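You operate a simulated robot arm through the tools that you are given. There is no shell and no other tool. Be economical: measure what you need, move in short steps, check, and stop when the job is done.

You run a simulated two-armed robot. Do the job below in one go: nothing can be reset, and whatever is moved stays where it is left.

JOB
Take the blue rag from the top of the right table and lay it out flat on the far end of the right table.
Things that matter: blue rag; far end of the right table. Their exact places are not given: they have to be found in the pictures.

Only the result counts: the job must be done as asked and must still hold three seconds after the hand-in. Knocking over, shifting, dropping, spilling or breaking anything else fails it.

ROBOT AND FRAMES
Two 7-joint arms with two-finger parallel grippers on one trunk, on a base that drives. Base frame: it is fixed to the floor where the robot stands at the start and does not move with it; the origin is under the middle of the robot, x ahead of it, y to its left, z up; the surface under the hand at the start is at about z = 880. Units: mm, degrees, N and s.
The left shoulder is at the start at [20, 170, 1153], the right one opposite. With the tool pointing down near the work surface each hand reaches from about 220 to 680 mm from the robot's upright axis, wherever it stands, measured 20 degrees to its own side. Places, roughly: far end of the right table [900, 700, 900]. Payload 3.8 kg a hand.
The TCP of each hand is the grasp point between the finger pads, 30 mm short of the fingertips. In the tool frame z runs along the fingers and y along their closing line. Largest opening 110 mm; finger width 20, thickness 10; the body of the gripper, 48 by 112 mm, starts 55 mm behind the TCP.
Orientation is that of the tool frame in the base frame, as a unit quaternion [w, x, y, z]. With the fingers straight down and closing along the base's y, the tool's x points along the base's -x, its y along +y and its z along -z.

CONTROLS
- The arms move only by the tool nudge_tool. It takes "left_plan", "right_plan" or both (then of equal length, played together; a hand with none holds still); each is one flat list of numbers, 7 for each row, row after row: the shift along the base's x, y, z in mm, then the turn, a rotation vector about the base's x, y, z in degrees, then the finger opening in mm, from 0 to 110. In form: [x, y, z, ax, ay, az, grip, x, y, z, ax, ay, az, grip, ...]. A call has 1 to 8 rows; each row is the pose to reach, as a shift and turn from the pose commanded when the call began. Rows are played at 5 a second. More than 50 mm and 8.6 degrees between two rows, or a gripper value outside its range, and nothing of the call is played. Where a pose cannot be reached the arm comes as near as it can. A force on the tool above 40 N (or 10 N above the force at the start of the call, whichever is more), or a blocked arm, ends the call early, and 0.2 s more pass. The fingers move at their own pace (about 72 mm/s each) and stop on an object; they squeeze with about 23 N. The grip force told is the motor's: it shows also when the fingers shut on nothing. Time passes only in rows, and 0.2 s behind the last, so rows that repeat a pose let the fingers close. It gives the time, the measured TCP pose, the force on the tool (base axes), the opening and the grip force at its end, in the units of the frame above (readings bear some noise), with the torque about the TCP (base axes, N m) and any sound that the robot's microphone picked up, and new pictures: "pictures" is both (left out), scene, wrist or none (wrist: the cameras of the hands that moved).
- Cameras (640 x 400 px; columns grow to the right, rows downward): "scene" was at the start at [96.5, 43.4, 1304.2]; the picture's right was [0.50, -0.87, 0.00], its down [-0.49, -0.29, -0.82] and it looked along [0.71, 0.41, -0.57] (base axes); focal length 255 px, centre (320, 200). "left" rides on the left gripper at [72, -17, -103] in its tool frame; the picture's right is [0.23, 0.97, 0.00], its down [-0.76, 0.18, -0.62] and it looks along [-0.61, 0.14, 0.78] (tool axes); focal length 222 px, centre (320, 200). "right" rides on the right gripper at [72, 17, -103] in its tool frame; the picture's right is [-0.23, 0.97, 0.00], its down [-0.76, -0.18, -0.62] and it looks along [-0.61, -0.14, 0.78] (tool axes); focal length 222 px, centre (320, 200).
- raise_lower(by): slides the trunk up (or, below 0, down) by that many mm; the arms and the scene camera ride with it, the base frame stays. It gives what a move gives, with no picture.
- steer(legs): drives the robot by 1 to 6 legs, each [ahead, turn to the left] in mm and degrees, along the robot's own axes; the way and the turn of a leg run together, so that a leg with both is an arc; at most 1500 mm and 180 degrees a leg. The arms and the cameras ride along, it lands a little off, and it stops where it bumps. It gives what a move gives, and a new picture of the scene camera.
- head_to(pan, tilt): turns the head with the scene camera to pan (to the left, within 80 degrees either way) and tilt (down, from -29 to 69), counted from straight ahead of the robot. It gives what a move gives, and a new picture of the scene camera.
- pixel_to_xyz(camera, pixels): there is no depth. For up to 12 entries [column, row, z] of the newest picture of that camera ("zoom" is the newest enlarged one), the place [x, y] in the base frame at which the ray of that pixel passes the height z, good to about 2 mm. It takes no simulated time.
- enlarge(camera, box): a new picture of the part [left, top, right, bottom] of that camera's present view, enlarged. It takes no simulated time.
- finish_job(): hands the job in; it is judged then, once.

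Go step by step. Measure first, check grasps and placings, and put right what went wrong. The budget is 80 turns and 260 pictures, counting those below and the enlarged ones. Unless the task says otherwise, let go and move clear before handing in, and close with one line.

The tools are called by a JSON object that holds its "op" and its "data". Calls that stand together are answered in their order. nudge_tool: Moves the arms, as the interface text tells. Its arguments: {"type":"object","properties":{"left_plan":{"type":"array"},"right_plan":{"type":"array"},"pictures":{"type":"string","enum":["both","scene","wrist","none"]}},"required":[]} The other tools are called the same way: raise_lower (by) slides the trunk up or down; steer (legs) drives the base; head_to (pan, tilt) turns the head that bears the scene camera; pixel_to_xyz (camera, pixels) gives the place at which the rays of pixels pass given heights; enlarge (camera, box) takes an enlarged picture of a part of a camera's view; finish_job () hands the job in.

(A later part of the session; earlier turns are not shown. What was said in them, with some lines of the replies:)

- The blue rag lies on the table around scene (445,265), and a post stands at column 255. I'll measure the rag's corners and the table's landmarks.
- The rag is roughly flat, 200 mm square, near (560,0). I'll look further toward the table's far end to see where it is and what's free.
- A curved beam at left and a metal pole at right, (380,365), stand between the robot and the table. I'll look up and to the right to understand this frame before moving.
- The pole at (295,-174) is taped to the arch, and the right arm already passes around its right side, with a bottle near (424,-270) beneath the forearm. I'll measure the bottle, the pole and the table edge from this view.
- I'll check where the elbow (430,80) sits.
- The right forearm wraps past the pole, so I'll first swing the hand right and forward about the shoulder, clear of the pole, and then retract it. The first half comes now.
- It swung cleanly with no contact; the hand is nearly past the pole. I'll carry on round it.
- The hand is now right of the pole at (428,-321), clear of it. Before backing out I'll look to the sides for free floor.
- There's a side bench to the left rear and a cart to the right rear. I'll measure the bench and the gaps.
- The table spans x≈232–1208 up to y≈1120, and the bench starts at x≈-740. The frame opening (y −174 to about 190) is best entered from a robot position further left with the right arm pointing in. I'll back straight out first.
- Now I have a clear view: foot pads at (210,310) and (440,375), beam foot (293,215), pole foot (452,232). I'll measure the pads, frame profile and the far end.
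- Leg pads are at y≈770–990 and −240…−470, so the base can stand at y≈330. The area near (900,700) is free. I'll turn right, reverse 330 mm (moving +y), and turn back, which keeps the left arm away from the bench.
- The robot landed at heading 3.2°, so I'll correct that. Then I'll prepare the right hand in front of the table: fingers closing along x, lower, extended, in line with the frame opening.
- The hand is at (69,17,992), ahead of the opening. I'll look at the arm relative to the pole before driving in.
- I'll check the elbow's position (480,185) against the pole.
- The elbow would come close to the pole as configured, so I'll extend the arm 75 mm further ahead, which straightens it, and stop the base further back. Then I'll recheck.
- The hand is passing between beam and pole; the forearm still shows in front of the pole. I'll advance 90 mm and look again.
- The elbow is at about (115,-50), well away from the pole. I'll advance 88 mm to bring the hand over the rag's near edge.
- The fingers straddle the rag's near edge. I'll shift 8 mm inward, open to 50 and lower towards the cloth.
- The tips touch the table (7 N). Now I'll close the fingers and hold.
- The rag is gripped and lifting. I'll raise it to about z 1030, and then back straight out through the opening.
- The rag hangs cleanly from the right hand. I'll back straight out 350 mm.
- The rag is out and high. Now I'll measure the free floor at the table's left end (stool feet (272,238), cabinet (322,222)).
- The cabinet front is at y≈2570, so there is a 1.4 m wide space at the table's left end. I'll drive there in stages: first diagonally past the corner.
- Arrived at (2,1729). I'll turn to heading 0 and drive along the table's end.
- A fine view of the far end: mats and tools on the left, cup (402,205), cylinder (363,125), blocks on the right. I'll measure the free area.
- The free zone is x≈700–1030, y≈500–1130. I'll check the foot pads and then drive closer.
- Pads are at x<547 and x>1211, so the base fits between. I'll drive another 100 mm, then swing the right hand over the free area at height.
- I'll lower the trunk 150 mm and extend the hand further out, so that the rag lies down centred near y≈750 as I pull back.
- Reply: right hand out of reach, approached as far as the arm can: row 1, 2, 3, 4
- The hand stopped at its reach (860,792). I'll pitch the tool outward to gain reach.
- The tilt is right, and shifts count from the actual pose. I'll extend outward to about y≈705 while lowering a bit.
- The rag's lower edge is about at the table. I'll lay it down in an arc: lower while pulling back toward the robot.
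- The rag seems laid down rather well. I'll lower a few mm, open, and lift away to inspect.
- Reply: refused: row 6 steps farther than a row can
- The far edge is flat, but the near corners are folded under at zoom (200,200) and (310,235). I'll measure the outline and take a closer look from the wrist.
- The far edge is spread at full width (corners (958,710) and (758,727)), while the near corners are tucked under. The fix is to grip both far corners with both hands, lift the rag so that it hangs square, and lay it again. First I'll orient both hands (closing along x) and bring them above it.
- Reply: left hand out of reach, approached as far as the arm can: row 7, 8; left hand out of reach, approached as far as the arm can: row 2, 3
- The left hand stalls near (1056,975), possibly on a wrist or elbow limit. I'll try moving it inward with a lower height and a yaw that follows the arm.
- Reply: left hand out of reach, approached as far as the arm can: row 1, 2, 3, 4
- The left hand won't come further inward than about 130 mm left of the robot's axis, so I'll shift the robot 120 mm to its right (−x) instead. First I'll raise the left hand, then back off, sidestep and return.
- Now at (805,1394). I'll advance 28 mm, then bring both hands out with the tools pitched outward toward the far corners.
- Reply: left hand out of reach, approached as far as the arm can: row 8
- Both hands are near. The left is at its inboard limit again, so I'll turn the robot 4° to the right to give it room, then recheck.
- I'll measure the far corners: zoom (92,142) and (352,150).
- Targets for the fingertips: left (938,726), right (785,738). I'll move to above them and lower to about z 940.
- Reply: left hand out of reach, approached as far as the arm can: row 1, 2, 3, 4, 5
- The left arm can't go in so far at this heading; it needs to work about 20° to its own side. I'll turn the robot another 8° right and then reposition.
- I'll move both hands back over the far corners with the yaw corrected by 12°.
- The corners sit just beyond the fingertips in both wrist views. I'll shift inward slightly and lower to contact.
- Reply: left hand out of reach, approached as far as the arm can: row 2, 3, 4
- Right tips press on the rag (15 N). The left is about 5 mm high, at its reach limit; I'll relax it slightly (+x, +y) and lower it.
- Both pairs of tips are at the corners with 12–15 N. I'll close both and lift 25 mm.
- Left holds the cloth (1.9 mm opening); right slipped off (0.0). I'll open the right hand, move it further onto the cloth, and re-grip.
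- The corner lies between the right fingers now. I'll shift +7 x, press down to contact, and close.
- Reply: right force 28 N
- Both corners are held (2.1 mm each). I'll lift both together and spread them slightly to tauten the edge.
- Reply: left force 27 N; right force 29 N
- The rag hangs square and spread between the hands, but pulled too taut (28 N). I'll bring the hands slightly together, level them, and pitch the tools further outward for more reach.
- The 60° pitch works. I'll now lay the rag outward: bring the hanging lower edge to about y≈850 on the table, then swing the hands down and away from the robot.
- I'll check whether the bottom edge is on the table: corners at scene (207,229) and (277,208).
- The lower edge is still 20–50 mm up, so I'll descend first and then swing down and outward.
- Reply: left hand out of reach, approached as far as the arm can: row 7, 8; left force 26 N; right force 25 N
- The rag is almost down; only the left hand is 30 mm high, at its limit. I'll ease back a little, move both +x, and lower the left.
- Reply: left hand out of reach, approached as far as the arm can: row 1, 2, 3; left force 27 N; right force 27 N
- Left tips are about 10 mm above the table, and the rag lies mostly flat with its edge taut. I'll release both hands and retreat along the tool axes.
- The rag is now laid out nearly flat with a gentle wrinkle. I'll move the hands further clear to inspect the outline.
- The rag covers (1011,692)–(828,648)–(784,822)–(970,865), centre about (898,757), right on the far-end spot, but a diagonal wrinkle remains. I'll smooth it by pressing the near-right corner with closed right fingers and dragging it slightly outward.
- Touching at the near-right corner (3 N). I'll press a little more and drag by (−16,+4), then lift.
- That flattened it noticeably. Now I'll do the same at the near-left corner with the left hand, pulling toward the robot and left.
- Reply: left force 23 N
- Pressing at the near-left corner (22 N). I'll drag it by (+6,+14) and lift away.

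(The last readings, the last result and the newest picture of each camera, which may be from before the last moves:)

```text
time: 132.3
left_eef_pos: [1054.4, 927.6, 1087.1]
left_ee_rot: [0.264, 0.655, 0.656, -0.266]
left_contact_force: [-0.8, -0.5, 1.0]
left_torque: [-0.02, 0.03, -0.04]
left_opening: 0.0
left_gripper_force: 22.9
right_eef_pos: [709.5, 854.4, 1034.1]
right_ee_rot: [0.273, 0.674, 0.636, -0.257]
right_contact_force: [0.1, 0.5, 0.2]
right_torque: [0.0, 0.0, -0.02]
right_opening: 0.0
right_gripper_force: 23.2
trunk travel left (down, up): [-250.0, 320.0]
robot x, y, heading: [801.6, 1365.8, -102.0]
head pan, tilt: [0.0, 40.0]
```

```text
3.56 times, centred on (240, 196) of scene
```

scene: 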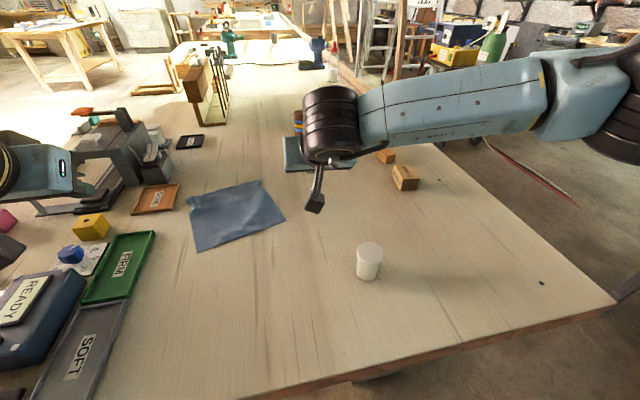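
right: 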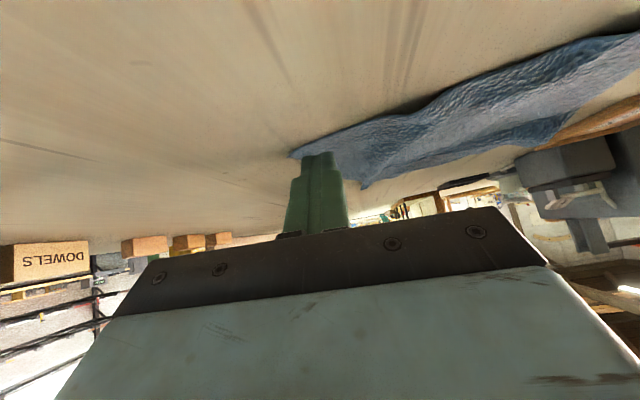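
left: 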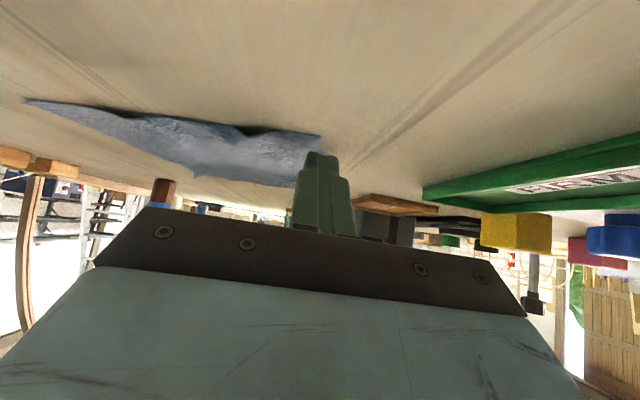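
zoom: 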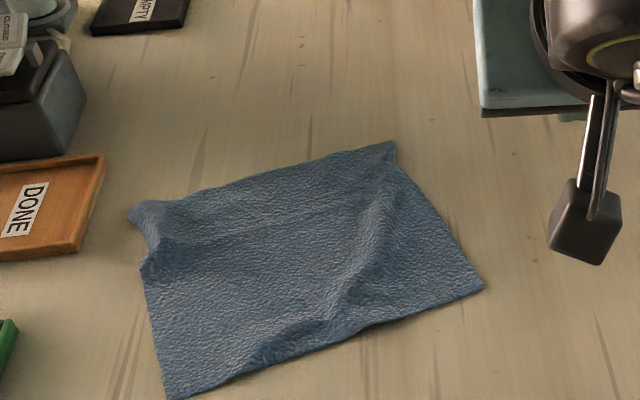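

Flatter still. One more pass: I'll press both near corners at once and spread them apart, to take out the remaining ridge.

{"op": "nudge_tool", "data": {"right_plan": [20, -3, -10, 0, 0, 0, 0, 40, -6, -25, 0, 0, 0, 0, 60, -10, -45, 0, 0, 0, 0, 76, -15, -75, 0, 0, 0, 0, 76, -15, -105, 0, 0, 0, 0, 76, -15, -120, 0, 0, 0, 0, 76, -15, -128, 0, 0, 0, 0], "left_plan": [-25, -12, -20, 0, 0, 0, 0, -50, -24, -45, 0, 0, 0, 0, -75, -38, -75, 0, 0, 0, 0, -92, -50, -110, 0, 0, 0, 0, -92, -50, -150, 0, 0, 0, 0, -92, -50, -172, 0, 0, 0, 0, -92, -50, -179, 0, 0, 0, 0], "pictures": "wrist"}}

```text
time: 133.9
left_eef_pos: [963.6, 875.7, 909.3]
left_ee_rot: [0.267, 0.653, 0.655, -0.268]
left_contact_force: [1.6, -0.5, 10.5]
left_torque: [-0.13, -0.06, 0.0]
left_opening: 0.0
left_gripper_force: 23.1
right_eef_pos: [783.2, 835.9, 909.9]
right_ee_rot: [0.276, 0.674, 0.636, -0.256]
right_contact_force: [1.0, -0.3, 7.4]
right_torque: [-0.07, 0.0, 0.01]
right_opening: 0.2
right_gripper_force: 23.0
trunk travel left (down, up): [-250.0, 320.0]
robot x, y, heading: [800.8, 1367.7, -102.0]
head pan, tilt: [0.0, 40.0]
```

right: 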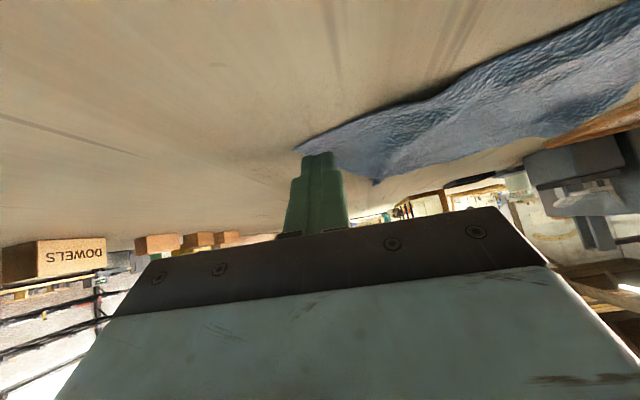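
left: 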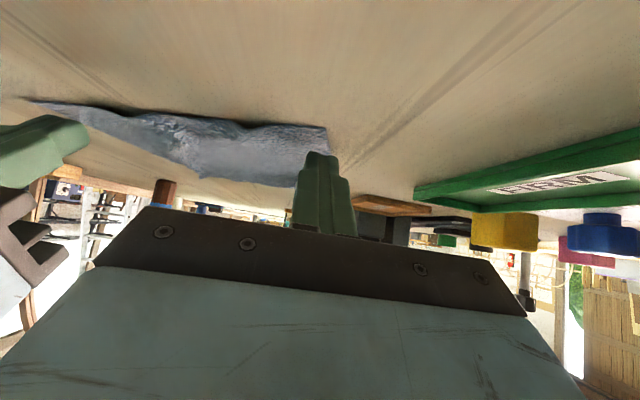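

Both press lightly on the corners (7–10 N). I'll spread and pull gently toward the robot, then lift clear.

{"op": "nudge_tool", "data": {"right_plan": [0, 0, -3, 0, 0, 0, 0, -5, 3, -3, 0, 0, 0, 0, -11, 6, -3, 0, 0, 0, 0, -15, 8, -3, 0, 0, 0, 0, -15, 8, 25, 0, 0, 0, 0, -25, 14, 70, 0, 0, 0, 0, -55, 24, 100, 0, 0, 0, 0, -95, 30, 125, 0, 0, 0, 0], "left_plan": [0, 0, -2, 0, 0, 0, 0, 3, 3, -2, 0, 0, 0, 0, 6, 6, -2, 0, 0, 0, 0, 8, 8, -2, 0, 0, 0, 0, 8, 8, 25, 0, 0, 0, 0, 12, 15, 70, 0, 0, 0, 0, 35, 30, 110, 0, 0, 0, 0, 65, 45, 145, 0, 0, 0, 0], "pictures": "scene"}}

{"op": "enlarge", "data": {"camera": "scene", "box": [150, 140, 330, 252]}}

```text
time: 135.7
left_eef_pos: [1026.8, 919.4, 1051.8]
left_ee_rot: [0.266, 0.654, 0.657, -0.265]
left_contact_force: [-0.8, 0.3, -0.5]
left_torque: [-0.01, 0.04, 0.01]
left_opening: 0.0
left_gripper_force: 22.5
left hand out of reach, approached as far as the arm can: row 8
right_eef_pos: [688.0, 867.9, 1030.4]
right_ee_rot: [0.275, 0.673, 0.637, -0.256]
right_contact_force: [-0.2, 0.4, -0.4]
right_torque: [-0.01, -0.01, 0.01]
right_opening: 0.1
right_gripper_force: 23.2
trunk travel left (down, up): [-250.0, 320.0]
robot x, y, heading: [803.5, 1367.2, -101.9]
head pan, tilt: [0.0, 40.0]
```

scene: 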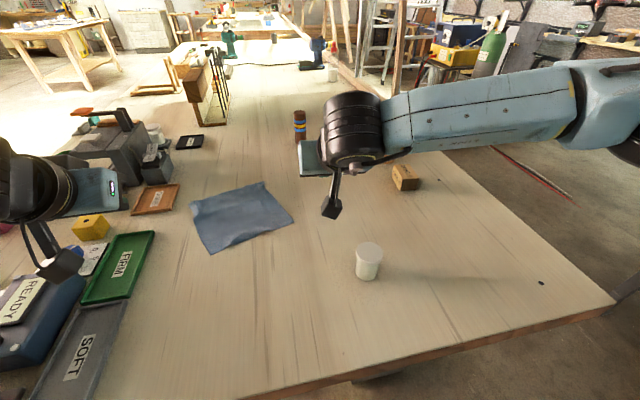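

```text
3.56 times, centred on (240, 196) of scene
```

zoom: 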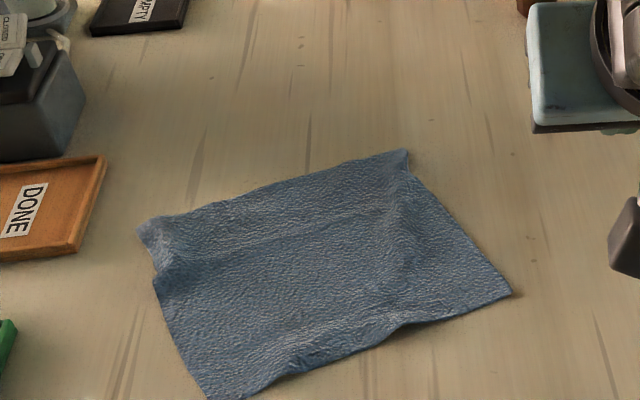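

The rag is now flat, apart from minor ripples. I'll measure its corners.

{"op": "pixel_to_xyz", "data": {"camera": "scene", "pixels": [[189, 205, 881], [264, 182, 881], [294, 222, 881], [209, 253, 881], [368, 276, 880], [300, 143, 880]]}}

{"op": "nudge_tool", "data": {"right_plan": [-15, 20, 30, 0, 0, 0, 20, -30, 40, 60, 0, 0, 0, 20, -45, 60, 100, 0, 0, 0, 20], "left_plan": [10, 20, 30, 0, 0, 0, 20, 20, 40, 60, 0, 0, 0, 20, 30, 60, 100, 0, 0, 0, 20], "pictures": "scene"}}

```text
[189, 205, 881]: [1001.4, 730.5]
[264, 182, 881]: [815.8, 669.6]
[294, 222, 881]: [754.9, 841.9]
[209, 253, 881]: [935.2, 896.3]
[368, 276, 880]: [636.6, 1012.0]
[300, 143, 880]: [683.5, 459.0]
```

```text
time: 136.5
left_eef_pos: [1059.0, 968.0, 1165.0]
left_ee_rot: [0.265, 0.655, 0.657, -0.264]
left_contact_force: [-0.6, -0.3, 0.2]
left_torque: [0.0, -0.01, 0.0]
left_opening: 20.0
left_gripper_force: 0.1
left hand out of reach, approached as far as the arm can: row 1, 2, 3
right_eef_pos: [645.0, 930.6, 1133.2]
right_ee_rot: [0.273, 0.674, 0.637, -0.256]
right_contact_force: [0.2, 1.0, 0.8]
right_torque: [0.02, 0.0, 0.0]
right_opening: 20.1
right_gripper_force: 0.0
trunk travel left (down, up): [-250.0, 320.0]
robot x, y, heading: [803.4, 1363.0, -102.0]
head pan, tilt: [0.0, 40.0]
```

scene: 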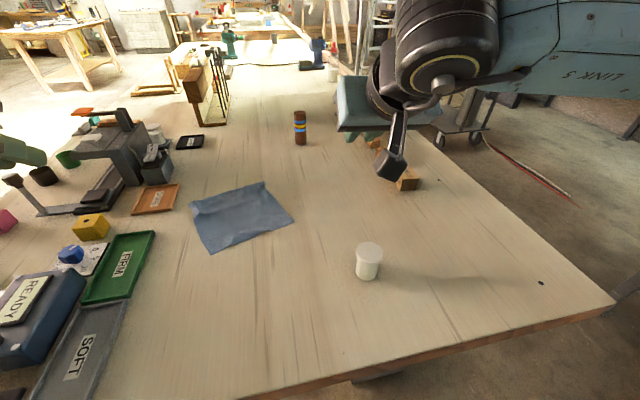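

The blue rag lies flat on the far end of the right table, about 195 × 185 mm, centred near (877,785). Both hands are open and clear, and the cup, cylinder, blocks and trays look undisturbed. I'm handing in.

{"op": "finish_job", "data": {}}

```text
The job is handed in.
```

The blue rag is laid out flat on the far end of the right table and the job is handed in. It is centred near (877, 785), about 90 mm from the rough spot you gave, (900, 700), because the arms could not reach further out. A few minor ripples remain. Both hands are open and clear, and in the last picture nothing else on the table looks moved.
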